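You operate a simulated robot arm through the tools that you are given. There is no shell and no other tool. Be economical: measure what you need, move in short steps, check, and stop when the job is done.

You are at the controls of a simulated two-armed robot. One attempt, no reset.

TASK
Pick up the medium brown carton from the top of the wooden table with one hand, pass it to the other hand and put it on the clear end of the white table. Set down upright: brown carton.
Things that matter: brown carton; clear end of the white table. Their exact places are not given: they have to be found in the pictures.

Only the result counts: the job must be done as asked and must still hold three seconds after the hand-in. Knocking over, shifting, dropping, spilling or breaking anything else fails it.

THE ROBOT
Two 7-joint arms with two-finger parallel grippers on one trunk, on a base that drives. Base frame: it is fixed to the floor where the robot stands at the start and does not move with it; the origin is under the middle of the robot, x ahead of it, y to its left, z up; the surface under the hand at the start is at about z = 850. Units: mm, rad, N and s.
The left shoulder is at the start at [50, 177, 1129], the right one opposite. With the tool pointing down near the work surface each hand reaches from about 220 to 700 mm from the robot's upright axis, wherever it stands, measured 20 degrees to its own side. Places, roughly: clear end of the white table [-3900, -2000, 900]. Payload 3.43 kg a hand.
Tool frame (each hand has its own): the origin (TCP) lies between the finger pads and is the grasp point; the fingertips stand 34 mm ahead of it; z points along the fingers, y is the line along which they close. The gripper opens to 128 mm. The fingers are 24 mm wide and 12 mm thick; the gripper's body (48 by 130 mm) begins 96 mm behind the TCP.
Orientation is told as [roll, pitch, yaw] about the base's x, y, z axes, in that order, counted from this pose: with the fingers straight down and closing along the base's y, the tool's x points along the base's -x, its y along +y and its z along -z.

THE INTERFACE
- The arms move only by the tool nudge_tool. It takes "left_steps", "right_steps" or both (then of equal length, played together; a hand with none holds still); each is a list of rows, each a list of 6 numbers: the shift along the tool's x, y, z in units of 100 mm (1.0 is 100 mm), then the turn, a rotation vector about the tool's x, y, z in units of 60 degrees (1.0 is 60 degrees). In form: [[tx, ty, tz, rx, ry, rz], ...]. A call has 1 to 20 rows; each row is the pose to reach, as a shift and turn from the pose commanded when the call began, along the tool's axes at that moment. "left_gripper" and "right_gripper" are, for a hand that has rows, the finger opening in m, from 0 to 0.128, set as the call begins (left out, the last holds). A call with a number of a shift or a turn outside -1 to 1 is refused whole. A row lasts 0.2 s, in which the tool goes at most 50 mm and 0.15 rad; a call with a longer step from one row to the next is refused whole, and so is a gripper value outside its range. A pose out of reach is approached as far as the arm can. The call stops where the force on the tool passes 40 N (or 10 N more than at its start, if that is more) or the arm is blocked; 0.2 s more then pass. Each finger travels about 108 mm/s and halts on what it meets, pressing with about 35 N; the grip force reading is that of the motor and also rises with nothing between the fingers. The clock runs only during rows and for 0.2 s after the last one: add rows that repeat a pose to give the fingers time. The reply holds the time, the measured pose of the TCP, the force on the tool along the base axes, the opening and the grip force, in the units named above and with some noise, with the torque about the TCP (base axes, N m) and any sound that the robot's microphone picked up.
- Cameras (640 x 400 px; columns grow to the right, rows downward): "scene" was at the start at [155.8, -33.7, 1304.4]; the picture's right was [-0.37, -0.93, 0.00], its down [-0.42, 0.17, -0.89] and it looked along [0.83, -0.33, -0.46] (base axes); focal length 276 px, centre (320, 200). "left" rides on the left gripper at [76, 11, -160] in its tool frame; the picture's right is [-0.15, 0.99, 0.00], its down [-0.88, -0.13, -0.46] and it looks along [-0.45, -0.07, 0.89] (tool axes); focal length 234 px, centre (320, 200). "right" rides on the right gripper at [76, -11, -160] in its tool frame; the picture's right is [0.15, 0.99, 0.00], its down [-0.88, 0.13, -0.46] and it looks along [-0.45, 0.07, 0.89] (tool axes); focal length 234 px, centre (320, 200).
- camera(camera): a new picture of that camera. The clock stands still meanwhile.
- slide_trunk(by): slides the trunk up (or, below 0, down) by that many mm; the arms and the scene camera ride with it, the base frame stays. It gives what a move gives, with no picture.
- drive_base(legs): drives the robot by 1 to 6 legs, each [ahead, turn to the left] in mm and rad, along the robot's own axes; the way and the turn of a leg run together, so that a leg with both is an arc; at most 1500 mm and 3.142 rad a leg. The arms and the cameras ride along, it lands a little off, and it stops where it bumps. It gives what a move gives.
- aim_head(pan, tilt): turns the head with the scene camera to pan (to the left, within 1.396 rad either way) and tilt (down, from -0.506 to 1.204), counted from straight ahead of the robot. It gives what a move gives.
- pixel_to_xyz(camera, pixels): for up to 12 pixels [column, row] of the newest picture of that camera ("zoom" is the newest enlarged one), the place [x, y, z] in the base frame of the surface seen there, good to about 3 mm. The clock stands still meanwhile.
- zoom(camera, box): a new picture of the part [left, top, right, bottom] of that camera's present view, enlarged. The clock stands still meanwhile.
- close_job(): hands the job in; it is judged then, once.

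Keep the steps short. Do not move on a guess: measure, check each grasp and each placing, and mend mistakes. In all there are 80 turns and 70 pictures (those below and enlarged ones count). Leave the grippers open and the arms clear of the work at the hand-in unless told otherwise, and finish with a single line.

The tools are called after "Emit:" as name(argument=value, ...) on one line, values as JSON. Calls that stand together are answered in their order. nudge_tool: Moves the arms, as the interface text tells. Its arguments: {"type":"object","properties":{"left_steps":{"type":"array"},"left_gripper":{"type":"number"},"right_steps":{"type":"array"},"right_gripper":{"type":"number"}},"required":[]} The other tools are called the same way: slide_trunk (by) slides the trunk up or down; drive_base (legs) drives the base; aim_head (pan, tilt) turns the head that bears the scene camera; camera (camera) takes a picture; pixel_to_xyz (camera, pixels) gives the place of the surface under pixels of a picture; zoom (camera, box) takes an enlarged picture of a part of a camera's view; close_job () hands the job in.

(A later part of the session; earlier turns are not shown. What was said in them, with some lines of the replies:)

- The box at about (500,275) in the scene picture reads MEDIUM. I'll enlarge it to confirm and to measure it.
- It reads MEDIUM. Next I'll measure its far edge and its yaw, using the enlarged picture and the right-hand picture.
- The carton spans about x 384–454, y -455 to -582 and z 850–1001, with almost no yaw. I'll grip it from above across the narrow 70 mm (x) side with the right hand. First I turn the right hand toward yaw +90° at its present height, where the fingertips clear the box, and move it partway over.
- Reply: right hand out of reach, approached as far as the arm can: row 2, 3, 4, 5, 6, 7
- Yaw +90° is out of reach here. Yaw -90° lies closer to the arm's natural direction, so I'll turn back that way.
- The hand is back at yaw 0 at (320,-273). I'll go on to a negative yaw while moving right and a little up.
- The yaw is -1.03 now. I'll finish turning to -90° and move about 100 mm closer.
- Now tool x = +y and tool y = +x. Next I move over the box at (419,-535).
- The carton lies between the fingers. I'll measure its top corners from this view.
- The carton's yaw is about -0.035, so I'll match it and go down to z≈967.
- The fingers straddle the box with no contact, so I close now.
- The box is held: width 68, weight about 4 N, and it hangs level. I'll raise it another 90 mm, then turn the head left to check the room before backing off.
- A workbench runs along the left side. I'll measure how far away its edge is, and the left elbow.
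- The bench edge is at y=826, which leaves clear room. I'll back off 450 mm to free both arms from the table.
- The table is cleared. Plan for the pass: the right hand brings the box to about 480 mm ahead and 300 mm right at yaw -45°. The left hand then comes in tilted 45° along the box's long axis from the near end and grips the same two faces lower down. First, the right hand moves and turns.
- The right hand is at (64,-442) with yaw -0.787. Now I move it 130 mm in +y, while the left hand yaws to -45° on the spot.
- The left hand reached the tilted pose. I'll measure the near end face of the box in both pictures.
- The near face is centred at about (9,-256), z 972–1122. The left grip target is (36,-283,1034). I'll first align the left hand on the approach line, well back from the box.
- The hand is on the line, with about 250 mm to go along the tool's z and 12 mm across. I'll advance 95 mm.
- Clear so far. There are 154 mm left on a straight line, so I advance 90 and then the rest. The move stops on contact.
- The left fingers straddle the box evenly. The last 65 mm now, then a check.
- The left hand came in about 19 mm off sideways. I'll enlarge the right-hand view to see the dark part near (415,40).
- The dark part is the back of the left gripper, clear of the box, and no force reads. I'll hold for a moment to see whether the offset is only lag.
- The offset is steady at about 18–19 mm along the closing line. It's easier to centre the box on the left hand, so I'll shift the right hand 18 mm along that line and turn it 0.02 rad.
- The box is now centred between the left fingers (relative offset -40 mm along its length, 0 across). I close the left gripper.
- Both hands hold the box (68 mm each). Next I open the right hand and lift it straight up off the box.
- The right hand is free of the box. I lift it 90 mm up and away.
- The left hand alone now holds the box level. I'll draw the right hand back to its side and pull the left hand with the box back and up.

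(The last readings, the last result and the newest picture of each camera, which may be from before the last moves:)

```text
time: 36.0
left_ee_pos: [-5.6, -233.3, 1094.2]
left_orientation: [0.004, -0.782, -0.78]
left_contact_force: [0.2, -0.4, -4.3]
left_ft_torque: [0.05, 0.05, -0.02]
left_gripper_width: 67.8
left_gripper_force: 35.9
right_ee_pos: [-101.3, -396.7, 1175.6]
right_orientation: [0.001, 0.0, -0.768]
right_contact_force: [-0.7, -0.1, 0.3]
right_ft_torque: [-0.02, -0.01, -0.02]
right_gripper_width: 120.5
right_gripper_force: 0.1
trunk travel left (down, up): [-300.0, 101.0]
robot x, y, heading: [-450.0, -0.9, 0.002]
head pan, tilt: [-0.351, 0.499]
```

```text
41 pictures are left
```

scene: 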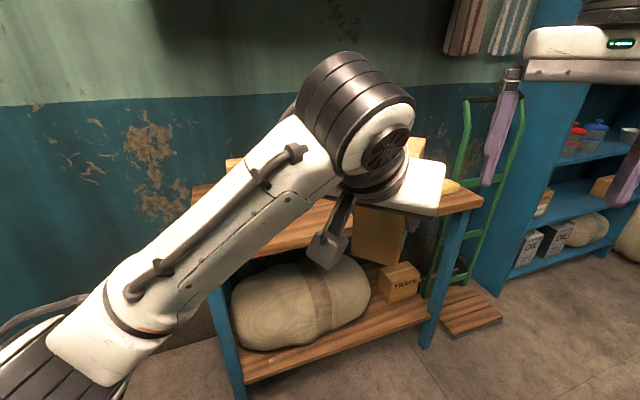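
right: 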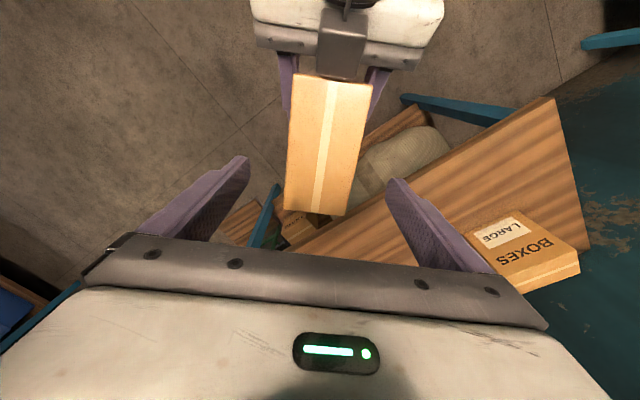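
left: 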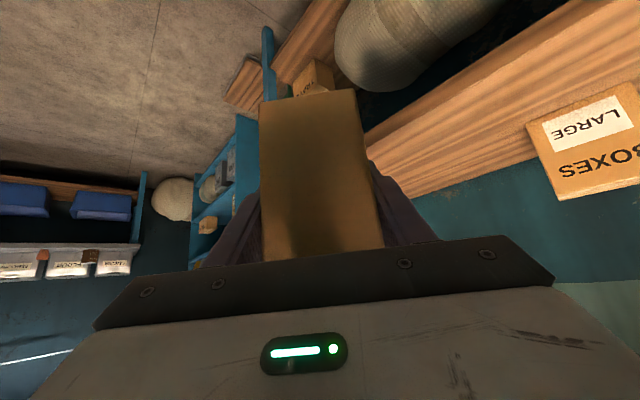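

The box is secure in the left hand and reads 4.3 N. Now I look right to plan the drive to the white table.

Emit:
aim_head(pan=-1.2, tilt=0.3)

Emit:
camera(camera="scene")

```text
time: 37.2
left_ee_pos: [-4.2, -234.2, 1097.0]
left_orientation: [0.004, -0.784, -0.78]
left_contact_force: [0.4, -1.0, -3.6]
left_ft_torque: [0.08, 0.11, 0.0]
left_gripper_width: 67.7
left_gripper_force: 35.2
right_ee_pos: [-101.4, -396.3, 1176.1]
right_orientation: [0.0, 0.001, -0.769]
right_contact_force: [-0.3, 0.3, -0.9]
right_ft_torque: [0.02, -0.01, 0.0]
right_gripper_width: 120.1
right_gripper_force: 0.1
trunk travel left (down, up): [-300.0, 101.0]
robot x, y, heading: [-448.1, -0.6, -0.003]
head pan, tilt: [-1.201, 0.3]
```

```text
40 pictures are left
```

scene: 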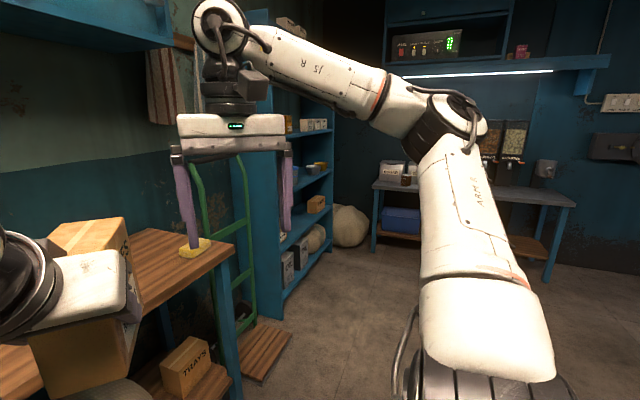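

I'll measure a few points: the shelf edge, the counter and the floor.

Emit:
pixel_to_xyz(camera="scene", pixels=[[240, 260], [280, 290], [330, 250], [232, 255], [400, 190], [570, 205], [550, 280], [350, 350], [345, 245], [245, 380], [625, 100]])

Emit:
drive_base(legs=[[0, -0.8]])

Emit:
camera(camera="scene")

```text
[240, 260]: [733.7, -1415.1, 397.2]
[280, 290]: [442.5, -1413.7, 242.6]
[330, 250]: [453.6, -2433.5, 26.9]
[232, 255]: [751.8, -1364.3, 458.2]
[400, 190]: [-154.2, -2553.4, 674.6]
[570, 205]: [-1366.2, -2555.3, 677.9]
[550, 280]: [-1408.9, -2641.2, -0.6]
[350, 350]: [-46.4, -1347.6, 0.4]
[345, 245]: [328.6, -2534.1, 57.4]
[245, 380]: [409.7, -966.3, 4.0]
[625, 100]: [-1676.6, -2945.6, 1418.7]
```

```text
time: 39.7
left_ee_pos: [-308.0, -480.5, 1093.3]
left_orientation: [0.003, -0.78, -1.58]
left_contact_force: [-0.5, -0.2, -3.9]
left_ft_torque: [0.14, 0.01, 0.0]
left_gripper_width: 67.8
left_gripper_force: 35.2
right_ee_pos: [-492.0, -524.3, 1177.2]
right_orientation: [-0.001, -0.001, -1.568]
right_contact_force: [-0.3, -0.6, 0.1]
right_ft_torque: [0.03, 0.02, -0.02]
right_gripper_width: 120.0
right_gripper_force: 0.0
trunk travel left (down, up): [-300.0, 101.0]
robot x, y, heading: [-447.6, -3.0, -0.805]
head pan, tilt: [-1.201, 0.3]
```

```text
39 pictures are left
```

scene: 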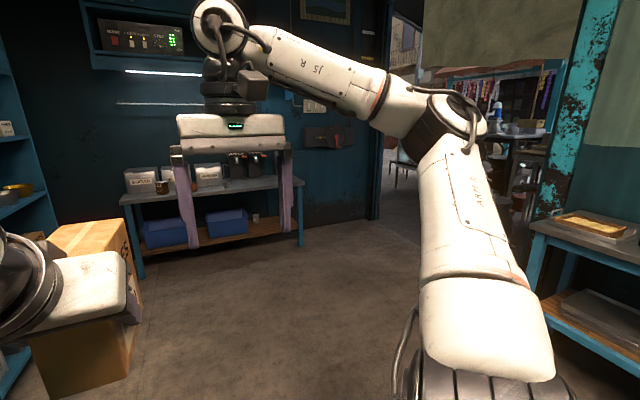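

A doorway shows ahead and to the right, at columns 380–560. I turn 0.7 more and point the head forward.

Emit:
drive_base(legs=[[0, -0.9]])

Emit:
aim_head(pan=-0.7, tilt=0.15)

Emit:
camera(camera="scene")

```text
time: 42.4
left_ee_pos: [-736.2, -409.0, 1094.0]
left_orientation: [0.003, -0.781, -2.48]
left_contact_force: [-0.7, -0.2, -4.6]
left_ft_torque: [0.05, -0.1, 0.05]
left_gripper_width: 68.0
left_gripper_force: 34.9
right_ee_pos: [-885.9, -292.1, 1175.6]
right_orientation: [0.0, 0.0, -2.469]
right_contact_force: [-0.1, -1.4, 0.1]
right_ft_torque: [0.0, -0.02, 0.02]
right_gripper_width: 120.0
right_gripper_force: 0.0
trunk travel left (down, up): [-300.0, 101.0]
robot x, y, heading: [-448.0, 1.2, -1.704]
head pan, tilt: [-1.201, 0.3]
```

```text
time: 43.3
left_ee_pos: [-734.5, -408.9, 1093.8]
left_orientation: [0.003, -0.781, -2.477]
left_contact_force: [0.2, -0.9, -4.1]
left_ft_torque: [0.09, -0.09, -0.01]
left_gripper_width: 67.8
left_gripper_force: 34.6
right_ee_pos: [-885.9, -292.7, 1175.8]
right_orientation: [0.0, 0.0, -2.47]
right_contact_force: [-0.6, -0.6, 0.2]
right_ft_torque: [-0.02, 0.03, 0.0]
right_gripper_width: 119.9
right_gripper_force: 0.0
trunk travel left (down, up): [-300.0, 101.0]
robot x, y, heading: [-446.7, 0.4, -1.701]
head pan, tilt: [-0.7, 0.15]
```

```text
38 pictures are left
```

scene: 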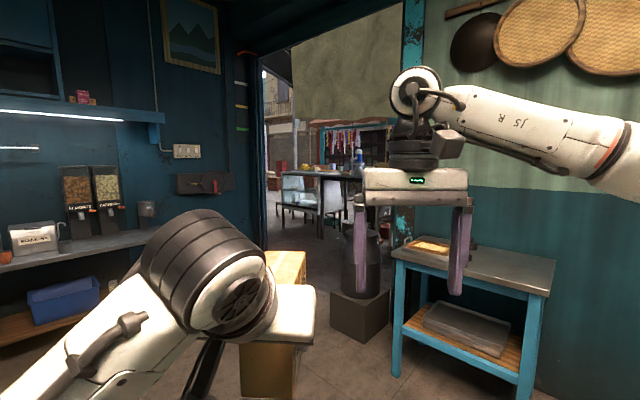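

The doorway runs from about column 262 to 400, with a table beyond it. I'll enlarge it and measure.

Emit:
zoom(camera="scene", box=[250, 110, 410, 250])

Emit:
pixel_to_xyz(camera="scene", pixels=[[266, 240], [258, 150], [395, 240], [412, 60], [345, 330], [390, 300], [300, 200], [325, 195], [350, 174], [315, 170], [440, 245], [400, 262]])

```text
2.86 times, centred on (330, 180) of scene
```

zoom: 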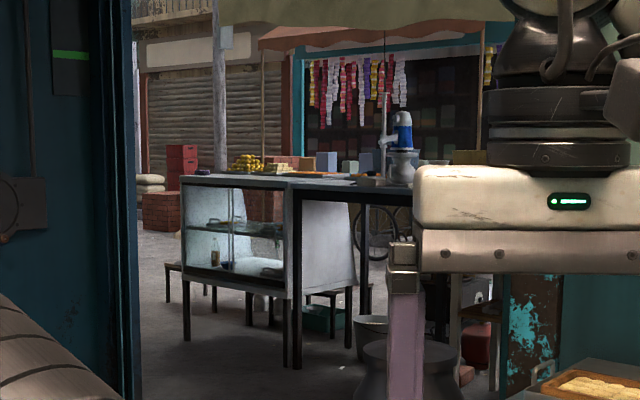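

```text
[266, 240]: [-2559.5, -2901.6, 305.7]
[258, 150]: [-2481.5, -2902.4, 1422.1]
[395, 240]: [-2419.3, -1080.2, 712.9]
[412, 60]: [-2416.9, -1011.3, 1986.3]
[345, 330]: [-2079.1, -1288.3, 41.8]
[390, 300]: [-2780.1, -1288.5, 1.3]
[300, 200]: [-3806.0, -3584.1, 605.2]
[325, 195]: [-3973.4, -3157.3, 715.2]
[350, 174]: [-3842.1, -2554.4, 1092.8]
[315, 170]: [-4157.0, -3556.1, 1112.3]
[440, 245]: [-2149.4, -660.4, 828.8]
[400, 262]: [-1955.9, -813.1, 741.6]
```

The opening at x≈-2500 spans y -2900 to -1080. The table lies beyond it at x≈-3850. I'll check the near bench corner, then turn toward a waypoint at about (-1700,-2000).

Emit:
pixel_to_xyz(camera="scene", pixels=[[550, 292], [545, 268], [520, 390], [335, 310], [385, 295], [250, 390], [330, 290]])

Emit:
drive_base(legs=[[0, -0.43], [1000, 0]])

Emit:
aim_head(pan=-0.5, tilt=0.3)

Emit:
camera(camera="scene")

```text
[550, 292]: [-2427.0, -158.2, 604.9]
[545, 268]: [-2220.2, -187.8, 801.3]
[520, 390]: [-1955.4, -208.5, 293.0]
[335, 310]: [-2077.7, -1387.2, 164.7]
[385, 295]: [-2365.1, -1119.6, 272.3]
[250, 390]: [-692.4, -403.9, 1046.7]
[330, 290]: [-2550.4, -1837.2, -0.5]
```

```text
time: 49.7
left_ee_pos: [-1416.2, -1090.6, 1093.8]
left_orientation: [0.002, -0.782, -2.915]
left_contact_force: [0.3, -0.7, -4.5]
left_ft_torque: [0.02, -0.12, 0.01]
left_gripper_width: 68.0
left_gripper_force: 34.3
right_ee_pos: [-1502.4, -920.4, 1175.9]
right_orientation: [-0.001, 0.0, -2.907]
right_contact_force: [0.3, -0.5, 0.2]
right_ft_torque: [0.02, -0.01, 0.0]
right_gripper_width: 120.1
right_gripper_force: 0.0
trunk travel left (down, up): [-300.0, 101.0]
robot x, y, heading: [-984.1, -843.4, -2.139]
head pan, tilt: [-0.7, 0.15]
```

```text
time: 50.5
left_ee_pos: [-1416.7, -1091.3, 1094.0]
left_orientation: [0.002, -0.781, -2.914]
left_contact_force: [-0.5, -0.4, -4.3]
left_ft_torque: [0.05, -0.11, 0.0]
left_gripper_width: 68.0
left_gripper_force: 34.7
right_ee_pos: [-1503.1, -920.6, 1175.5]
right_orientation: [0.001, -0.001, -2.905]
right_contact_force: [0.3, 0.2, -0.5]
right_ft_torque: [-0.01, 0.01, 0.03]
right_gripper_width: 120.3
right_gripper_force: 0.1
trunk travel left (down, up): [-300.0, 101.0]
robot x, y, heading: [-980.0, -839.9, -2.136]
head pan, tilt: [-0.499, 0.3]
```

```text
36 pictures are left
```

scene: 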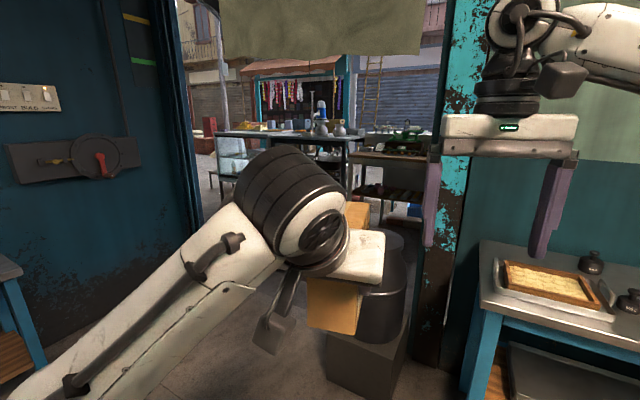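

The pot stand stays well to the right. I carry on 1350 mm to about (-1700,-1980), then turn to face -x (turn -1.0).

Emit:
drive_base(legs=[[1350, 0], [0, -1.003]])

Emit:
aim_head(pan=0, tilt=0.2)

Emit:
camera(camera="scene")

```text
time: 59.8
left_ee_pos: [-2152.1, -1760.2, 1094.4]
left_orientation: [0.002, -0.779, 2.384]
left_contact_force: [-0.1, 0.3, -4.0]
left_ft_torque: [-0.1, -0.11, -0.02]
left_gripper_width: 68.1
left_gripper_force: 34.7
right_ee_pos: [-2057.6, -1593.2, 1175.5]
right_orientation: [-0.001, 0.0, 2.394]
right_contact_force: [-0.2, -0.8, 0.8]
right_ft_torque: [-0.02, 0.03, 0.0]
right_gripper_width: 120.1
right_gripper_force: 0.1
trunk travel left (down, up): [-300.0, 101.0]
robot x, y, heading: [-1703.3, -1984.0, -3.125]
head pan, tilt: [-0.499, 0.3]
```

```text
time: 60.7
left_ee_pos: [-2152.5, -1759.6, 1093.8]
left_orientation: [0.001, -0.78, 2.384]
left_contact_force: [-0.6, 0.4, -4.5]
left_ft_torque: [-0.08, -0.06, -0.01]
left_gripper_width: 67.8
left_gripper_force: 34.7
right_ee_pos: [-2057.6, -1594.1, 1177.0]
right_orientation: [-0.002, 0.001, 2.392]
right_contact_force: [-0.2, 0.6, 0.2]
right_ft_torque: [0.01, 0.0, -0.03]
right_gripper_width: 119.8
right_gripper_force: 0.1
trunk travel left (down, up): [-300.0, 101.0]
robot x, y, heading: [-1702.3, -1984.0, -3.127]
head pan, tilt: [0.0, 0.201]
```

```text
35 pictures are left
```

scene: 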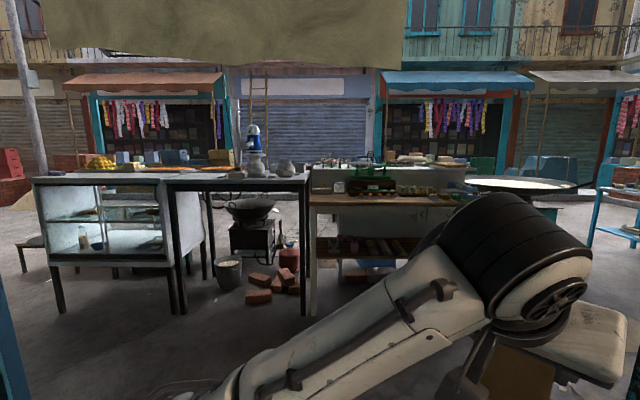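

Several tables stand ahead. I enlarge the middle and measure the tops.

Emit:
zoom(camera="scene", box=[180, 120, 500, 320])

Emit:
pixel_to_xyz(camera="scene", pixels=[[220, 180], [300, 180], [320, 198], [345, 200], [430, 200], [460, 200], [470, 192], [350, 188], [260, 175], [520, 183], [310, 300], [180, 300]])

```text
2.00 times, centred on (340, 220) of scene
```

zoom: 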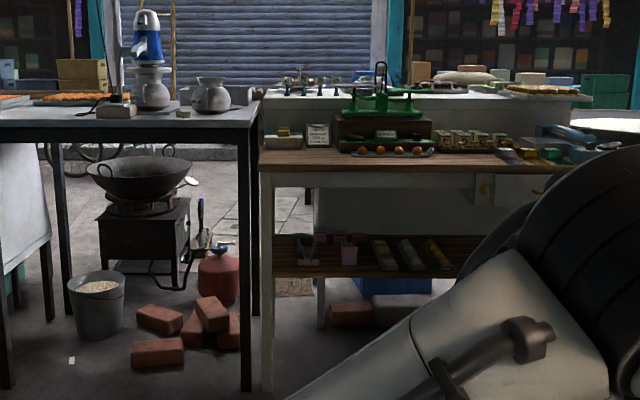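

```text
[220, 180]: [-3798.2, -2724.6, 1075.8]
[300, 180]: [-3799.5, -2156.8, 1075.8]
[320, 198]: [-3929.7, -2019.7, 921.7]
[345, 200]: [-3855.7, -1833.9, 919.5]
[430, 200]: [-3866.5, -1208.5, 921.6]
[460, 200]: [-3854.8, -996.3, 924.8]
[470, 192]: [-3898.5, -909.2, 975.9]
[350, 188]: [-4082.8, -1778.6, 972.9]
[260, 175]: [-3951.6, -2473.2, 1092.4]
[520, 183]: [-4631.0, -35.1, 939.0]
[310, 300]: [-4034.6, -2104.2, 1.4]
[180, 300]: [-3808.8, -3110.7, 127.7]
```

The white-legged table has a wooden top at z≈921, a front edge at x≈-3850 and a left end at y≈-2060. A taller dark table (z 1076, y<-2157) stands beside it. Its left end near (-3930,-1990) looks clear. I drive closer for a good view.

Emit:
drive_base(legs=[[0, -0.12], [1150, 0]])

Emit:
aim_head(pan=0.05, tilt=0.4)

Emit:
camera(camera="scene")

```text
time: 67.2
left_ee_pos: [-3274.9, -1575.5, 1094.1]
left_orientation: [0.006, -0.78, 2.25]
left_contact_force: [0.0, -0.8, -4.1]
left_ft_torque: [-0.08, -0.05, -0.01]
left_gripper_width: 67.9
left_gripper_force: 35.5
right_ee_pos: [-3158.1, -1424.5, 1176.2]
right_orientation: [-0.002, 0.0, 2.258]
right_contact_force: [0.0, -0.5, -0.3]
right_ft_torque: [-0.01, 0.03, 0.02]
right_gripper_width: 120.2
right_gripper_force: 0.0
trunk travel left (down, up): [-300.0, 101.0]
robot x, y, heading: [-2865.3, -1860.2, 3.022]
head pan, tilt: [0.0, 0.201]
```

```text
time: 67.9
left_ee_pos: [-3276.7, -1575.8, 1093.4]
left_orientation: [0.004, -0.778, 2.251]
left_contact_force: [0.1, -0.3, -5.0]
left_ft_torque: [-0.1, -0.09, 0.02]
left_gripper_width: 68.0
left_gripper_force: 35.1
right_ee_pos: [-3159.0, -1423.0, 1176.0]
right_orientation: [-0.002, 0.001, 2.259]
right_contact_force: [0.6, 0.9, 0.1]
right_ft_torque: [0.03, 0.0, 0.0]
right_gripper_width: 120.0
right_gripper_force: 0.1
trunk travel left (down, up): [-300.0, 101.0]
robot x, y, heading: [-2858.8, -1858.1, 3.025]
head pan, tilt: [0.051, 0.4]
```

```text
33 pictures are left
```

scene: 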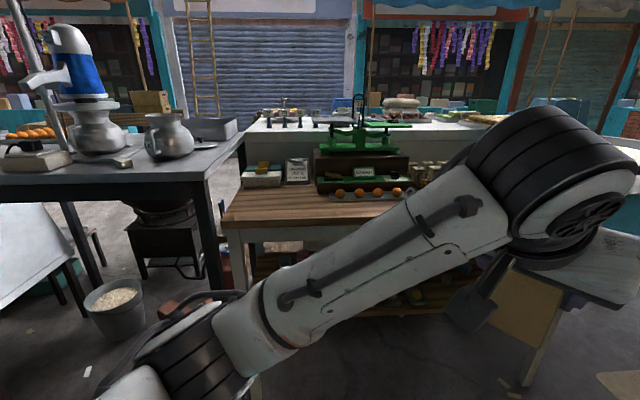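

Emit:
zoom(camera="scene", box=[200, 90, 440, 240])

Emit:
pixel_to_xyz(camera="scene", pixels=[[225, 220], [250, 224], [320, 224], [238, 195], [245, 186], [278, 188], [298, 184], [315, 188], [330, 200], [290, 205], [243, 140], [222, 165]])

```text
2.67 times, centred on (320, 165) of scene
```

zoom: 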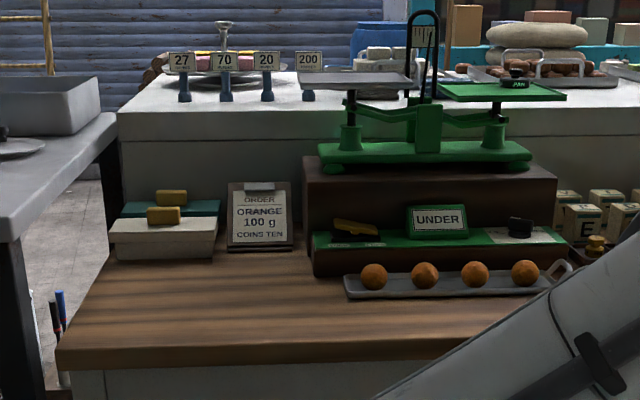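

```text
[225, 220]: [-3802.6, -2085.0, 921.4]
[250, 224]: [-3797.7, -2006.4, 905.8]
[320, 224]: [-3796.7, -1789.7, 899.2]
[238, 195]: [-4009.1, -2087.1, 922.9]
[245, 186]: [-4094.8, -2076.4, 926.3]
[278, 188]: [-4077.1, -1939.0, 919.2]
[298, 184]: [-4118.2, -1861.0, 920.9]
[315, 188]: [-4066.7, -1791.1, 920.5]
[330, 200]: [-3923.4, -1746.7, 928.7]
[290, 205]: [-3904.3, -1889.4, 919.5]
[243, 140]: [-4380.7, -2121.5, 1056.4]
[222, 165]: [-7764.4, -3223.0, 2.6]
```

The clear end is x -3800…-4070, y -2085…-1800, z≈921. I aim the box centre at (-3935,-1975). To keep the right arm off the table's goods I'd rather face the table squarely. So, still in free space, I turn the left hand about the vertical until it points straight ahead, and shift it left.

Emit:
nudge_tool(left_steps=[[0.1, 0.14, -0.1, 0, 0, 0], [0.2, 0.28, -0.2, -0.086, 0, -0.087], [0.3, 0.42, -0.3, -0.173, 0, -0.175], [0.4, 0.56, -0.4, -0.26, 0, -0.263], [0.5, 0.7, -0.5, -0.346, 0, -0.35], [0.6, 0.85, -0.6, -0.433, 0, -0.438], [0.67, 0.965, -0.663, -0.519, 0, -0.526], [0.67, 0.965, -0.663, -0.519, 0, -0.526]])

Emit:
camera(camera="scene")

```text
time: 69.7
left_ee_pos: [-3290.6, -1707.7, 1094.1]
left_orientation: [0.001, -0.782, 3.027]
left_contact_force: [0.1, 1.1, -4.7]
left_ft_torque: [-0.01, -0.13, -0.01]
left_gripper_width: 68.0
left_gripper_force: 34.9
right_ee_pos: [-3159.0, -1422.1, 1176.2]
right_orientation: [-0.003, -0.001, 2.258]
right_contact_force: [0.0, -0.2, -0.5]
right_ft_torque: [0.02, -0.03, 0.01]
right_gripper_width: 119.9
right_gripper_force: 0.0
trunk travel left (down, up): [-300.0, 101.0]
robot x, y, heading: [-2861.0, -1857.5, 3.025]
head pan, tilt: [0.051, 0.4]
```

```text
31 pictures are left
```

scene: 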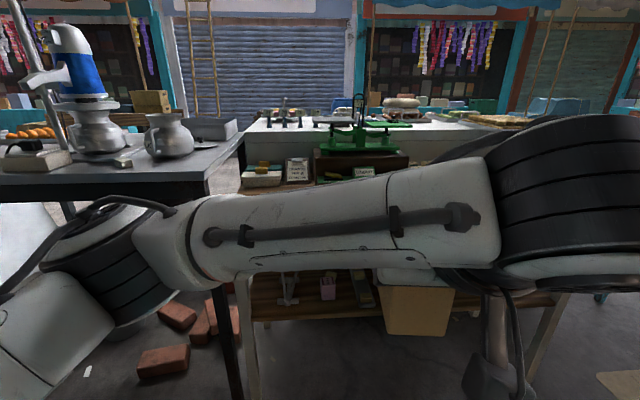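

The hand points straight ahead and the box is still held. I measure the forearm and elbow, since the elbow sticks out to the left, toward the dark table.

Emit:
pixel_to_xyz(camera="scene", pixels=[[90, 265], [130, 230], [60, 250], [30, 330], [330, 230], [560, 160], [420, 330], [360, 96], [405, 124], [230, 135]])

```text
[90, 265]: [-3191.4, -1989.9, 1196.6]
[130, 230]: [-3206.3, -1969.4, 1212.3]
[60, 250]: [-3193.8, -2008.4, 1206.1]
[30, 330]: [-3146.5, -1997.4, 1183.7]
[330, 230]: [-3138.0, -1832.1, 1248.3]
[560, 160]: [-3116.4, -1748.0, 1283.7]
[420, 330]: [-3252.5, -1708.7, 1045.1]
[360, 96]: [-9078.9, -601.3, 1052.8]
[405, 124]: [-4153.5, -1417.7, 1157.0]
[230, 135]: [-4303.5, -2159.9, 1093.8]
```

At the final pose the elbow would come close to the dark table's corner, so I'll approach with the robot turned about 0.45 rad to the left. First I tuck the right hand back and up, out of the way.

Emit:
nudge_tool(right_steps=[[0.2, -0.1, -0.18, 0, 0, 0], [0.4, -0.2, -0.36, 0, 0, 0], [0.6, -0.3, -0.54, 0, 0, 0], [0.8, -0.4, -0.72, 0, 0, 0], [0.99, -0.5, -0.9, 0, 0, 0], [0.99, -0.5, -0.9, 0, 0, 0]])

Emit:
aim_head(pan=-0.9, tilt=0.4)

Emit:
camera(camera="scene")

```text
time: 71.1
left_ee_pos: [-3290.0, -1708.4, 1094.3]
left_orientation: [0.001, -0.781, 3.024]
left_contact_force: [0.2, -0.4, -3.6]
left_ft_torque: [-0.03, -0.08, -0.04]
left_gripper_width: 68.0
left_gripper_force: 35.8
right_ee_pos: [-3057.6, -1466.7, 1265.4]
right_orientation: [0.0, 0.001, 2.258]
right_contact_force: [0.2, -0.2, 0.5]
right_ft_torque: [-0.02, 0.03, -0.02]
right_gripper_width: 120.4
right_gripper_force: 0.2
trunk travel left (down, up): [-300.0, 101.0]
robot x, y, heading: [-2860.9, -1854.2, 3.026]
head pan, tilt: [0.051, 0.4]
```

```text
time: 72.3
left_ee_pos: [-3289.8, -1709.2, 1093.8]
left_orientation: [-0.001, -0.781, 3.025]
left_contact_force: [0.2, 0.1, -4.0]
left_ft_torque: [0.0, -0.12, 0.0]
left_gripper_width: 67.8
left_gripper_force: 34.7
right_ee_pos: [-3056.6, -1469.1, 1265.3]
right_orientation: [-0.002, 0.001, 2.259]
right_contact_force: [-0.9, -0.3, 0.4]
right_ft_torque: [-0.01, -0.02, -0.02]
right_gripper_width: 120.0
right_gripper_force: 0.0
trunk travel left (down, up): [-300.0, 101.0]
robot x, y, heading: [-2863.8, -1858.7, 3.024]
head pan, tilt: [-0.901, 0.4]
```

```text
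30 pictures are left
```

scene: 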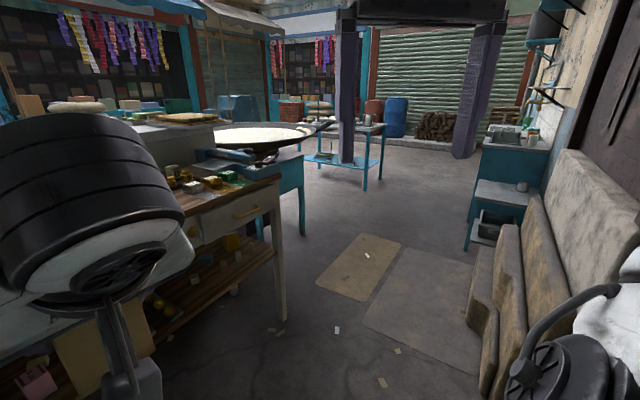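

The right arm is tucked and the way is free. I drive to a staging point at about (-3050,-1655), turn to heading 3.59, and look before closing in.

Emit:
drive_base(legs=[[0, -0.7], [279, 0], [0, 1.27]])

Emit:
aim_head(pan=0.0, tilt=0.45)

Emit:
camera(camera="scene")

```text
time: 79.3
left_ee_pos: [-3494.2, -1756.5, 1093.7]
left_orientation: [0.0, -0.781, -2.702]
left_contact_force: [0.6, 0.2, -5.4]
left_ft_torque: [0.03, -0.11, 0.0]
left_gripper_width: 67.8
left_gripper_force: 35.4
right_ee_pos: [-3423.2, -1427.8, 1265.6]
right_orientation: [-0.003, 0.0, 2.815]
right_contact_force: [-0.2, 0.5, -0.2]
right_ft_torque: [-0.02, 0.01, 0.0]
right_gripper_width: 120.0
right_gripper_force: 0.0
trunk travel left (down, up): [-300.0, 101.0]
robot x, y, heading: [-3051.4, -1655.2, -2.701]
head pan, tilt: [-0.901, 0.4]
```

```text
time: 80.5
left_ee_pos: [-3493.9, -1755.8, 1093.4]
left_orientation: [0.002, -0.782, -2.702]
left_contact_force: [0.9, -0.1, -4.6]
left_ft_torque: [0.08, -0.14, 0.0]
left_gripper_width: 67.7
left_gripper_force: 35.0
right_ee_pos: [-3422.9, -1428.7, 1265.4]
right_orientation: [-0.002, -0.001, 2.815]
right_contact_force: [-0.4, 0.9, -0.2]
right_ft_torque: [0.02, -0.03, 0.02]
right_gripper_width: 120.1
right_gripper_force: 0.0
trunk travel left (down, up): [-300.0, 101.0]
robot x, y, heading: [-3051.0, -1656.6, -2.698]
head pan, tilt: [0.0, 0.45]
```

```text
29 pictures are left
```

scene: 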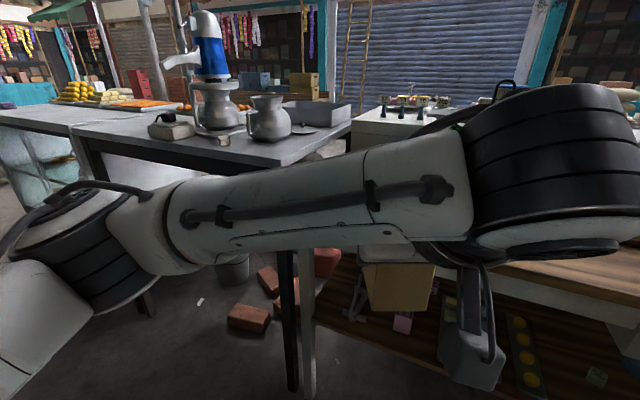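

The line-up is good: 450 mm ahead puts the grip at (-3900,-1955). I check the elbow against the dark table first.

Emit:
pixel_to_xyz(camera="scene", pixels=[[90, 250], [110, 200], [60, 270], [130, 290], [280, 163], [345, 130], [200, 155], [100, 130], [180, 200], [400, 270]])

```text
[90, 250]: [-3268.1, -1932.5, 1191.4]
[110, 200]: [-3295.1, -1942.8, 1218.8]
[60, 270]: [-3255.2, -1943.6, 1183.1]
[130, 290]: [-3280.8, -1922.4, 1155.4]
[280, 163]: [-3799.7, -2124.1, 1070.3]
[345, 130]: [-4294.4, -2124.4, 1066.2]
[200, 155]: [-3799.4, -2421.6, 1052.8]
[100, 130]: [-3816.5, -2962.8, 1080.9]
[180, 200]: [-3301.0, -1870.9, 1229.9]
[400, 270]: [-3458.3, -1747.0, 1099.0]
```

There is about 90 mm clearance at the elbow. I drive 430 mm and then look.

Emit:
drive_base(legs=[[430, 0]])

Emit:
aim_head(pan=0.0, tilt=0.6)

Emit:
camera(camera="scene")

Emit:
camera(camera="right")

Emit:
camera(camera="left")

```text
time: 83.1
left_ee_pos: [-3876.3, -1939.0, 1093.6]
left_orientation: [0.003, -0.782, -2.698]
left_contact_force: [-1.0, -1.1, -3.9]
left_ft_torque: [0.08, -0.12, -0.02]
left_gripper_width: 67.7
left_gripper_force: 34.6
right_ee_pos: [-3807.4, -1609.8, 1266.2]
right_orientation: [-0.001, 0.001, 2.818]
right_contact_force: [0.4, 0.3, 0.0]
right_ft_torque: [0.02, -0.03, 0.03]
right_gripper_width: 120.0
right_gripper_force: 0.0
trunk travel left (down, up): [-300.0, 101.0]
robot x, y, heading: [-3427.5, -1837.9, -2.693]
head pan, tilt: [0.0, 0.45]
```

```text
time: 83.8
left_ee_pos: [-3875.6, -1939.0, 1093.7]
left_orientation: [0.002, -0.779, -2.699]
left_contact_force: [-0.2, 0.1, -2.8]
left_ft_torque: [0.04, -0.13, 0.0]
left_gripper_width: 67.9
left_gripper_force: 34.9
right_ee_pos: [-3806.2, -1611.3, 1266.7]
right_orientation: [-0.001, 0.0, 2.819]
right_contact_force: [0.7, 0.0, 0.9]
right_ft_torque: [0.0, 0.03, 0.0]
right_gripper_width: 120.0
right_gripper_force: 0.1
trunk travel left (down, up): [-300.0, 101.0]
robot x, y, heading: [-3429.5, -1836.3, -2.698]
head pan, tilt: [0.0, 0.6]
```

```text
28 pictures are left
```

scene: 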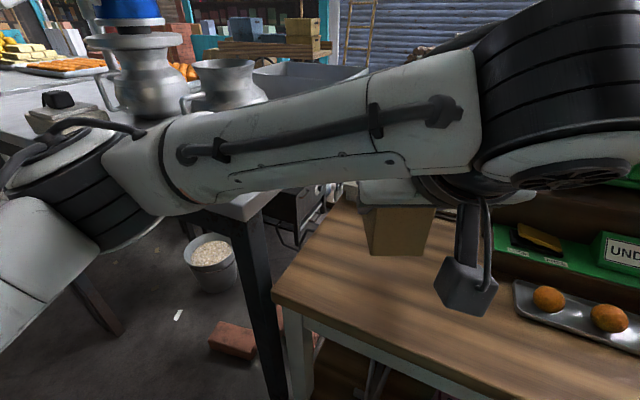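

```text
27 pictures are left
```

right: 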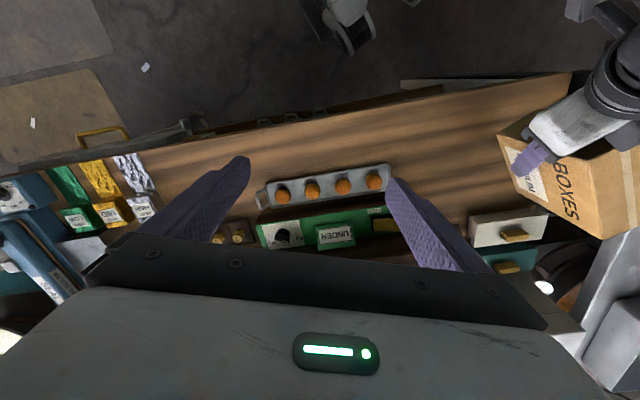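

```text
26 pictures are left
```

left: 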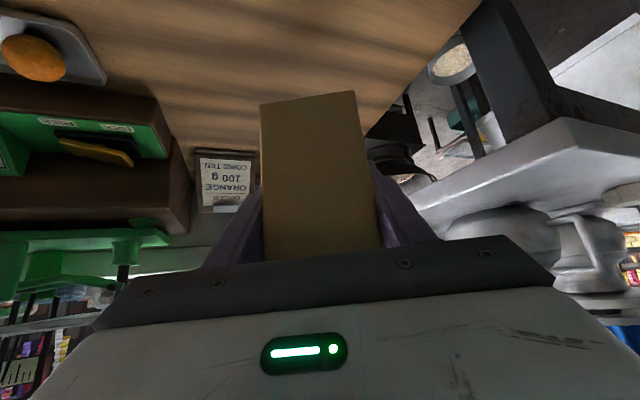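

The box hovers over the clear end. I'll advance 25 mm more for edge margin, then recheck the elbow and the box.

Emit:
drive_base(legs=[[25, 0]])

Emit:
camera(camera="scene")

Emit:
pixel_to_xyz(camera="scene", pixels=[[110, 215], [140, 180], [40, 175], [80, 210], [130, 130], [245, 205], [200, 215], [400, 230], [370, 250], [420, 255], [300, 290], [470, 280]])

```text
time: 84.6
left_ee_pos: [-3899.5, -1951.6, 1091.8]
left_orientation: [0.0, -0.779, -2.699]
left_contact_force: [-0.5, -0.8, -5.5]
left_ft_torque: [0.06, -0.15, -0.04]
left_gripper_width: 68.1
left_gripper_force: 35.1
right_ee_pos: [-3828.4, -1622.6, 1264.5]
right_orientation: [-0.003, -0.001, 2.819]
right_contact_force: [-0.1, -0.2, 0.7]
right_ft_torque: [0.03, -0.03, -0.03]
right_gripper_width: 120.1
right_gripper_force: 0.1
trunk travel left (down, up): [-300.0, 101.0]
robot x, y, heading: [-3457.8, -1848.6, -2.697]
head pan, tilt: [0.0, 0.6]
```

```text
25 pictures are left
```

scene: 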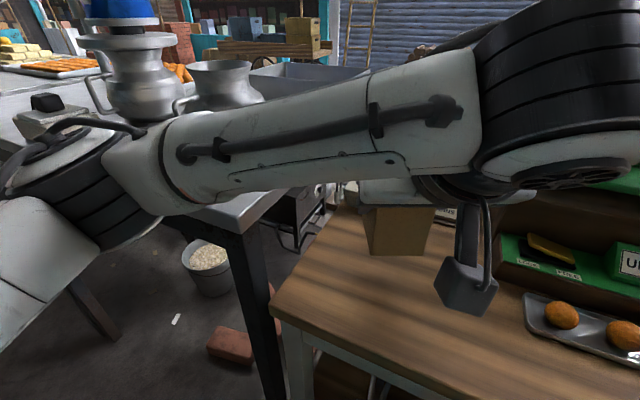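

```text
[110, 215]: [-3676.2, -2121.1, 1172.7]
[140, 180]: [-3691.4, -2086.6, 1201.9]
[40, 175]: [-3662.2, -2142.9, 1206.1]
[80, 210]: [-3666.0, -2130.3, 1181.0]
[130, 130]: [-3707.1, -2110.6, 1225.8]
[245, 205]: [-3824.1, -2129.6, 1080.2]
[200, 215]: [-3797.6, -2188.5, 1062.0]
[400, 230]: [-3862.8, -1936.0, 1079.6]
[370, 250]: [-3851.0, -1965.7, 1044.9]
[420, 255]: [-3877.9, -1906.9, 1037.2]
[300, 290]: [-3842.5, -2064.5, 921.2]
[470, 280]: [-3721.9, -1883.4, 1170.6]
```

Clearances are good. The box bottom is about 110 mm above the top. I lower the trunk by 95 mm and measure again.

Emit:
slide_trunk(by=-95)

Emit:
camera(camera="scene")

Emit:
camera(camera="right")

```text
time: 85.9
left_ee_pos: [-3898.6, -1949.0, 998.2]
left_orientation: [0.002, -0.784, -2.698]
left_contact_force: [0.2, -0.2, -4.7]
left_ft_torque: [0.06, -0.14, 0.0]
left_gripper_width: 67.7
left_gripper_force: 35.0
right_ee_pos: [-3829.5, -1621.6, 1170.4]
right_orientation: [-0.001, 0.001, 2.82]
right_contact_force: [-0.5, 0.7, -0.2]
right_ft_torque: [0.04, 0.0, -0.01]
right_gripper_width: 120.1
right_gripper_force: 0.0
trunk travel left (down, up): [-205.0, 196.0]
robot x, y, heading: [-3452.2, -1846.1, -2.697]
head pan, tilt: [0.0, 0.6]
```

```text
24 pictures are left
```

scene: 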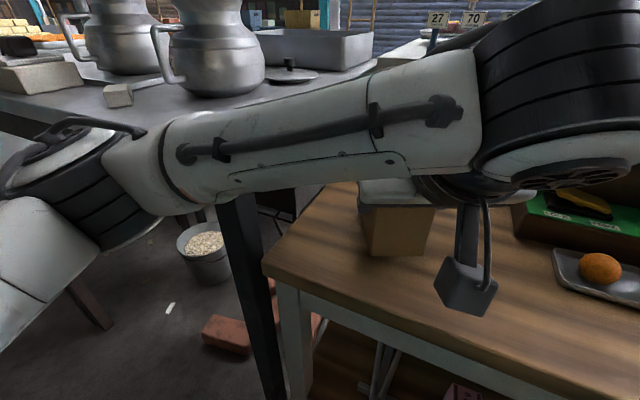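

```text
23 pictures are left
```

right: 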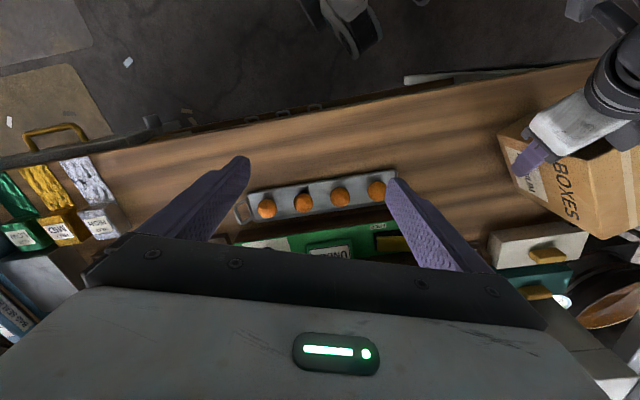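

The gap is about 17 mm. I measure the white dish's front and the box's lower corners before touching down.

Emit:
pixel_to_xyz(camera="right", pixels=[[498, 235], [545, 235], [600, 230], [502, 140], [590, 236], [560, 210], [520, 130], [480, 180]])

Emit:
pixel_to_xyz(camera="scene", pixels=[[372, 250], [420, 252], [368, 258], [425, 258], [395, 254], [395, 262], [366, 215], [430, 215], [270, 265]])

```text
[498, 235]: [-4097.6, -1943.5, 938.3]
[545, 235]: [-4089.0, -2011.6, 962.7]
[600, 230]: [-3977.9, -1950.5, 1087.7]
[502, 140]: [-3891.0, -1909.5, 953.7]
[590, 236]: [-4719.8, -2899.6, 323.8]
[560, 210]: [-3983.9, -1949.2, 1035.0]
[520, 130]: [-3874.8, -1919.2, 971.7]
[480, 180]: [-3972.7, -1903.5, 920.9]
```

```text
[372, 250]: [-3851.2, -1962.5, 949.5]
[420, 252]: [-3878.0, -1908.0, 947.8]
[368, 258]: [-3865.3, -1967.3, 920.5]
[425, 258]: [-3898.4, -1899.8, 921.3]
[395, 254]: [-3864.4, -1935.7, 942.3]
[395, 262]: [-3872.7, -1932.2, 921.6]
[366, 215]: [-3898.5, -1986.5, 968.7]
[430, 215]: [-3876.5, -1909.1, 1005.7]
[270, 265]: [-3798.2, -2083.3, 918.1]
```

The box is level and well clear of the dish. I lower it 14 mm, then in small steps until the force shows contact.

Emit:
slide_trunk(by=-14)

Emit:
slide_trunk(by=-3)

Emit:
zoom(camera="scene", box=[320, 180, 480, 280])

```text
time: 86.5
left_ee_pos: [-3899.4, -1949.3, 984.2]
left_orientation: [0.002, -0.781, -2.698]
left_contact_force: [0.2, 1.1, -4.9]
left_ft_torque: [0.09, -0.12, -0.02]
left_gripper_width: 67.9
left_gripper_force: 34.7
right_ee_pos: [-3829.1, -1621.9, 1157.3]
right_orientation: [-0.002, 0.0, 2.819]
right_contact_force: [-0.1, -0.8, -0.1]
right_ft_torque: [0.04, 0.01, 0.02]
right_gripper_width: 119.8
right_gripper_force: 0.0
trunk travel left (down, up): [-191.0, 210.0]
robot x, y, heading: [-3456.6, -1846.3, -2.697]
head pan, tilt: [0.0, 0.6]
```

```text
time: 87.0
left_ee_pos: [-3898.9, -1949.0, 982.1]
left_orientation: [0.004, -0.781, -2.698]
left_contact_force: [0.4, 0.4, -4.7]
left_ft_torque: [0.05, -0.08, -0.01]
left_gripper_width: 68.2
left_gripper_force: 35.0
right_ee_pos: [-3829.8, -1621.5, 1154.5]
right_orientation: [-0.002, 0.0, 2.818]
right_contact_force: [0.9, -0.2, 0.4]
right_ft_torque: [-0.02, -0.01, 0.0]
right_gripper_width: 120.1
right_gripper_force: 0.0
trunk travel left (down, up): [-188.0, 213.0]
robot x, y, heading: [-3456.2, -1845.4, -2.697]
head pan, tilt: [0.0, 0.6]
```

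```text
4.00 times, centred on (400, 230) of scene
```

zoom: 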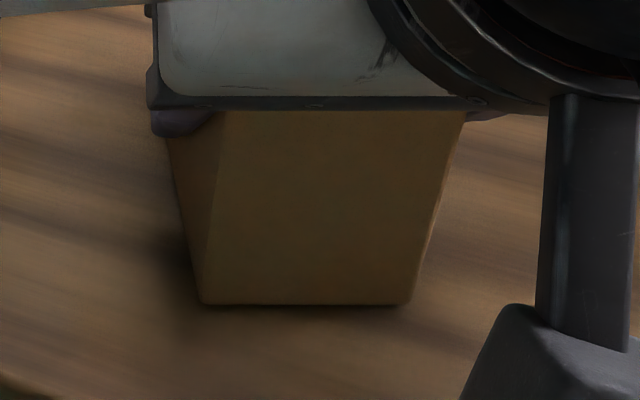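

Close, but still a small gap. I lower by 2 mm at a time.

Emit:
slide_trunk(by=-2)

Emit:
slide_trunk(by=-1.5)

```text
time: 87.6
left_ee_pos: [-3898.2, -1950.0, 981.2]
left_orientation: [-0.001, -0.784, -2.698]
left_contact_force: [0.8, 0.6, -0.5]
left_ft_torque: [-0.01, 0.21, -0.02]
left_gripper_width: 67.9
left_gripper_force: 34.9
right_ee_pos: [-3828.7, -1620.7, 1151.5]
right_orientation: [0.0, 0.0, 2.819]
right_contact_force: [-0.3, 0.3, 0.3]
right_ft_torque: [-0.02, -0.05, -0.01]
right_gripper_width: 120.2
right_gripper_force: 0.0
trunk travel left (down, up): [-186.0, 215.0]
robot x, y, heading: [-3458.7, -1843.0, -2.697]
head pan, tilt: [0.0, 0.6]
```

```text
time: 88.1
left_ee_pos: [-3898.1, -1950.0, 980.8]
left_orientation: [-0.003, -0.785, -2.697]
left_contact_force: [-2.5, -0.3, 13.1]
left_ft_torque: [-0.17, -0.75, -0.07]
left_gripper_width: 68.0
left_gripper_force: 34.8
right_ee_pos: [-3829.5, -1621.8, 1151.8]
right_orientation: [0.001, -0.003, 2.818]
right_contact_force: [0.4, 1.0, -0.2]
right_ft_torque: [-0.06, 0.01, 0.03]
right_gripper_width: 120.1
right_gripper_force: 0.0
trunk travel left (down, up): [-185.0, 217.0]
robot x, y, heading: [-3458.0, -1846.1, -2.696]
head pan, tilt: [0.0, 0.6]
```

The box is on the table (upward force 13 N). I ease up 1 mm and open the left hand.

Emit:
slide_trunk(by=1)

Emit:
nudge_tool(left_steps=[[0, 0, 0, 0, 0, 0], [0, 0, 0, 0, 0, 0], [0, 0, 0, 0, 0, 0], [0, 0, 0, 0, 0, 0]], left_gripper=0.115)

Emit:
camera(camera="left")

```text
time: 88.6
left_ee_pos: [-3898.1, -1950.6, 980.5]
left_orientation: [0.0, -0.784, -2.696]
left_contact_force: [-3.8, -0.9, 12.3]
left_ft_torque: [-0.23, -0.11, -0.09]
left_gripper_width: 67.9
left_gripper_force: 35.1
right_ee_pos: [-3827.5, -1621.2, 1152.3]
right_orientation: [0.0, -0.001, 2.819]
right_contact_force: [0.2, 0.8, 0.0]
right_ft_torque: [0.03, 0.01, -0.01]
right_gripper_width: 120.2
right_gripper_force: 0.2
trunk travel left (down, up): [-186.0, 216.0]
robot x, y, heading: [-3456.1, -1847.3, -2.697]
head pan, tilt: [0.0, 0.6]
```

```text
time: 89.6
left_ee_pos: [-3899.3, -1949.7, 979.7]
left_orientation: [0.002, -0.782, -2.699]
left_contact_force: [0.5, 0.0, -0.3]
left_ft_torque: [0.01, -0.01, 0.01]
left_gripper_width: 115.0
left_gripper_force: 0.0
right_ee_pos: [-3828.8, -1621.5, 1151.1]
right_orientation: [0.001, 0.0, 2.817]
right_contact_force: [-0.5, 0.2, -0.4]
right_ft_torque: [0.01, 0.01, -0.04]
right_gripper_width: 120.0
right_gripper_force: 0.0
trunk travel left (down, up): [-186.0, 216.0]
robot x, y, heading: [-3456.5, -1845.1, -2.694]
head pan, tilt: [0.0, 0.6]
```

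```text
21 pictures are left
```

left: 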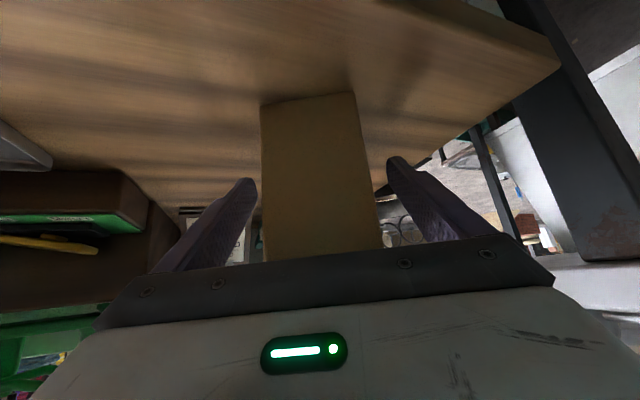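

Both fingers are off the box. I back the whole robot straight out by 350 mm, along the hand's own line, so the arm shape does not change.

Emit:
drive_base(legs=[[-350, 0]])

Emit:
aim_head(pan=-0.15, tilt=0.4)

Emit:
camera(camera="scene")

Emit:
camera(camera="left")

```text
time: 91.8
left_ee_pos: [-3584.3, -1800.7, 979.4]
left_orientation: [0.002, -0.782, -2.698]
left_contact_force: [0.6, 1.2, 0.3]
left_ft_torque: [-0.01, -0.01, -0.02]
left_gripper_width: 114.8
left_gripper_force: 0.1
right_ee_pos: [-3513.6, -1471.1, 1150.9]
right_orientation: [0.0, 0.001, 2.819]
right_contact_force: [-0.2, 0.3, -0.4]
right_ft_torque: [0.02, 0.04, -0.01]
right_gripper_width: 120.1
right_gripper_force: 0.0
trunk travel left (down, up): [-186.0, 216.0]
robot x, y, heading: [-3138.3, -1697.6, -2.696]
head pan, tilt: [0.0, 0.6]
```

```text
time: 92.6
left_ee_pos: [-3584.0, -1799.7, 979.0]
left_orientation: [0.002, -0.783, -2.698]
left_contact_force: [0.4, 0.0, 0.3]
left_ft_torque: [0.02, -0.01, -0.01]
left_gripper_width: 115.1
left_gripper_force: 0.2
right_ee_pos: [-3514.7, -1472.5, 1151.1]
right_orientation: [0.0, 0.0, 2.821]
right_contact_force: [0.1, 0.0, -0.1]
right_ft_torque: [0.0, 0.02, -0.03]
right_gripper_width: 120.0
right_gripper_force: 0.1
trunk travel left (down, up): [-186.0, 216.0]
robot x, y, heading: [-3136.2, -1698.7, -2.7]
head pan, tilt: [-0.15, 0.4]
```

```text
20 pictures are left
```

scene: 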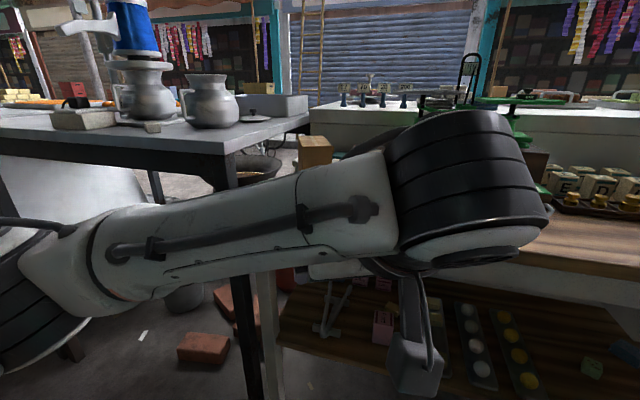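

```text
19 pictures are left
```

left: 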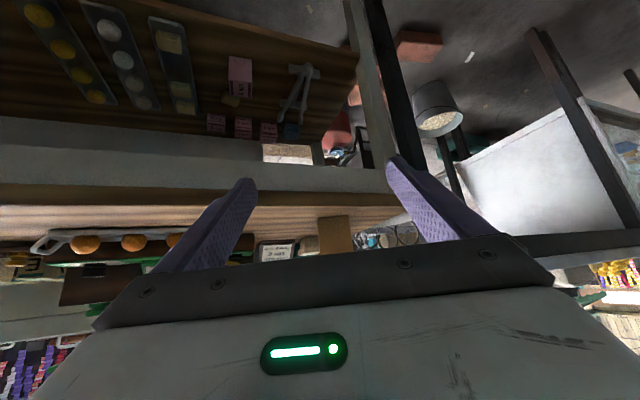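

The carton stands where it was left. I back off a bit more and raise the trunk for an unblocked view of it.

Emit:
drive_base(legs=[[-200, 0], [0, 0.35]])

Emit:
aim_head(pan=-0.5, tilt=0.3)

Emit:
camera(camera="scene")

Emit:
camera(camera="right")

```text
time: 95.3
left_ee_pos: [-3341.8, -1857.5, 979.1]
left_orientation: [0.002, -0.782, -2.348]
left_contact_force: [0.2, -0.3, -0.2]
left_ft_torque: [0.0, 0.01, -0.02]
left_gripper_width: 114.6
left_gripper_force: 0.0
right_ee_pos: [-3388.3, -1526.4, 1151.9]
right_orientation: [-0.002, -0.002, -3.116]
right_contact_force: [0.7, 0.7, 0.8]
right_ft_torque: [0.04, -0.02, 0.01]
right_gripper_width: 120.0
right_gripper_force: 0.2
trunk travel left (down, up): [-186.0, 216.0]
robot x, y, heading: [-2959.7, -1608.6, -2.352]
head pan, tilt: [-0.15, 0.4]
```

```text
time: 96.1
left_ee_pos: [-3341.4, -1858.2, 979.2]
left_orientation: [0.002, -0.783, -2.351]
left_contact_force: [-0.3, 0.0, -0.3]
left_ft_torque: [-0.01, -0.02, 0.02]
left_gripper_width: 114.9
left_gripper_force: 0.1
right_ee_pos: [-3387.9, -1525.7, 1151.5]
right_orientation: [-0.001, -0.002, -3.116]
right_contact_force: [-0.1, -0.1, 0.8]
right_ft_torque: [0.0, 0.03, 0.03]
right_gripper_width: 120.3
right_gripper_force: 0.1
trunk travel left (down, up): [-186.0, 216.0]
robot x, y, heading: [-2957.2, -1610.6, -2.346]
head pan, tilt: [-0.499, 0.3]
```

```text
18 pictures are left
```

scene: 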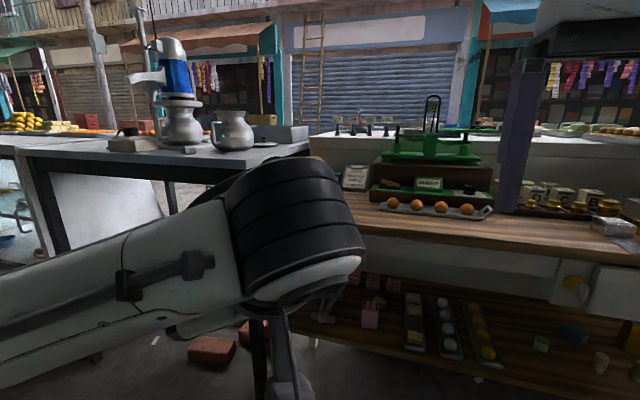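

```text
17 pictures are left
```

right: 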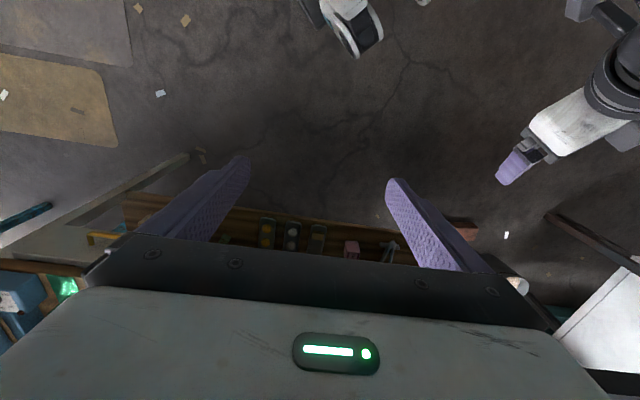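

The wrist hides the box, so I turn the robot right for a view past the arm.

Emit:
drive_base(legs=[[0, -1.0]])

Emit:
aim_head(pan=0.65, tilt=0.25)

Emit:
camera(camera="scene")

```text
time: 99.0
left_ee_pos: [-3373.6, -1421.5, 978.9]
left_orientation: [0.002, -0.782, 2.928]
left_contact_force: [-0.3, -0.6, -0.7]
left_ft_torque: [0.01, 0.01, 0.0]
left_gripper_width: 115.0
left_gripper_force: 0.2
right_ee_pos: [-3118.2, -1205.0, 1151.8]
right_orientation: [-0.002, -0.001, 2.162]
right_contact_force: [-0.4, -0.5, -1.1]
right_ft_torque: [-0.01, -0.01, -0.02]
right_gripper_width: 119.9
right_gripper_force: 0.0
trunk travel left (down, up): [-186.0, 216.0]
robot x, y, heading: [-2962.4, -1610.0, 2.933]
head pan, tilt: [-0.499, 0.3]
```

```text
time: 100.4
left_ee_pos: [-3374.3, -1421.9, 978.3]
left_orientation: [0.002, -0.782, 2.929]
left_contact_force: [-0.3, 0.1, -0.9]
left_ft_torque: [-0.01, 0.01, -0.01]
left_gripper_width: 114.9
left_gripper_force: 0.0
right_ee_pos: [-3118.1, -1203.7, 1151.7]
right_orientation: [-0.001, -0.001, 2.162]
right_contact_force: [0.1, 0.0, -0.3]
right_ft_torque: [-0.03, 0.0, 0.01]
right_gripper_width: 120.3
right_gripper_force: 0.1
trunk travel left (down, up): [-186.0, 216.0]
robot x, y, heading: [-2957.9, -1612.1, 2.927]
head pan, tilt: [0.649, 0.25]
```

```text
16 pictures are left
```

scene: 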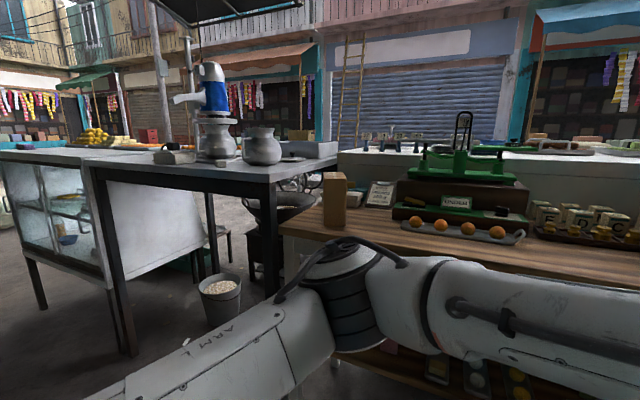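

The carton stands upright on the clear end, at about (335,200). I check its height, and that the neighbouring things are unmoved.

Emit:
zoom(camera="scene", box=[260, 140, 460, 265])

Emit:
pixel_to_xyz(camera="scene", pixels=[[325, 176], [345, 178], [325, 222], [343, 224], [335, 173], [335, 200], [300, 228]])

```text
3.20 times, centred on (360, 202) of scene
```

zoom: 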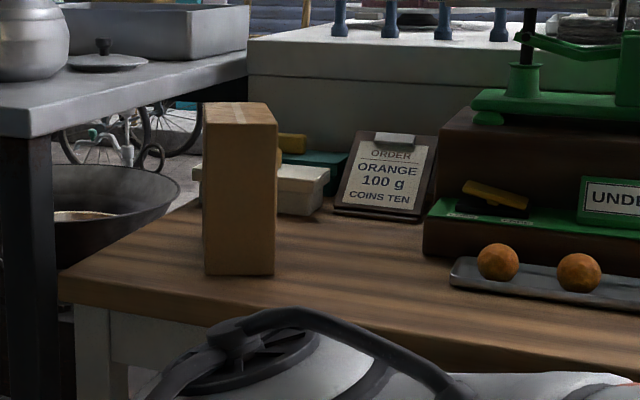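

```text
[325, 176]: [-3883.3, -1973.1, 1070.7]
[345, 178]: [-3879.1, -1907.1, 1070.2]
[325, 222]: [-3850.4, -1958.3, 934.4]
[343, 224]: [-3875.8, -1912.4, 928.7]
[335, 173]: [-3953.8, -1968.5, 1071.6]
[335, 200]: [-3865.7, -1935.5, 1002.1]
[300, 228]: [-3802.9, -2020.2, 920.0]
```

The top is at z≈1071 and the base at about 921, so the carton is upright and stable. Both grippers are open and clear, and nothing else was disturbed. I'm handing in.

Emit:
close_job()

```text
The job is handed in.
```

The medium brown carton was picked up with the right hand, passed to the left hand, and set down upright on the clear end of the white table; the job is handed in.
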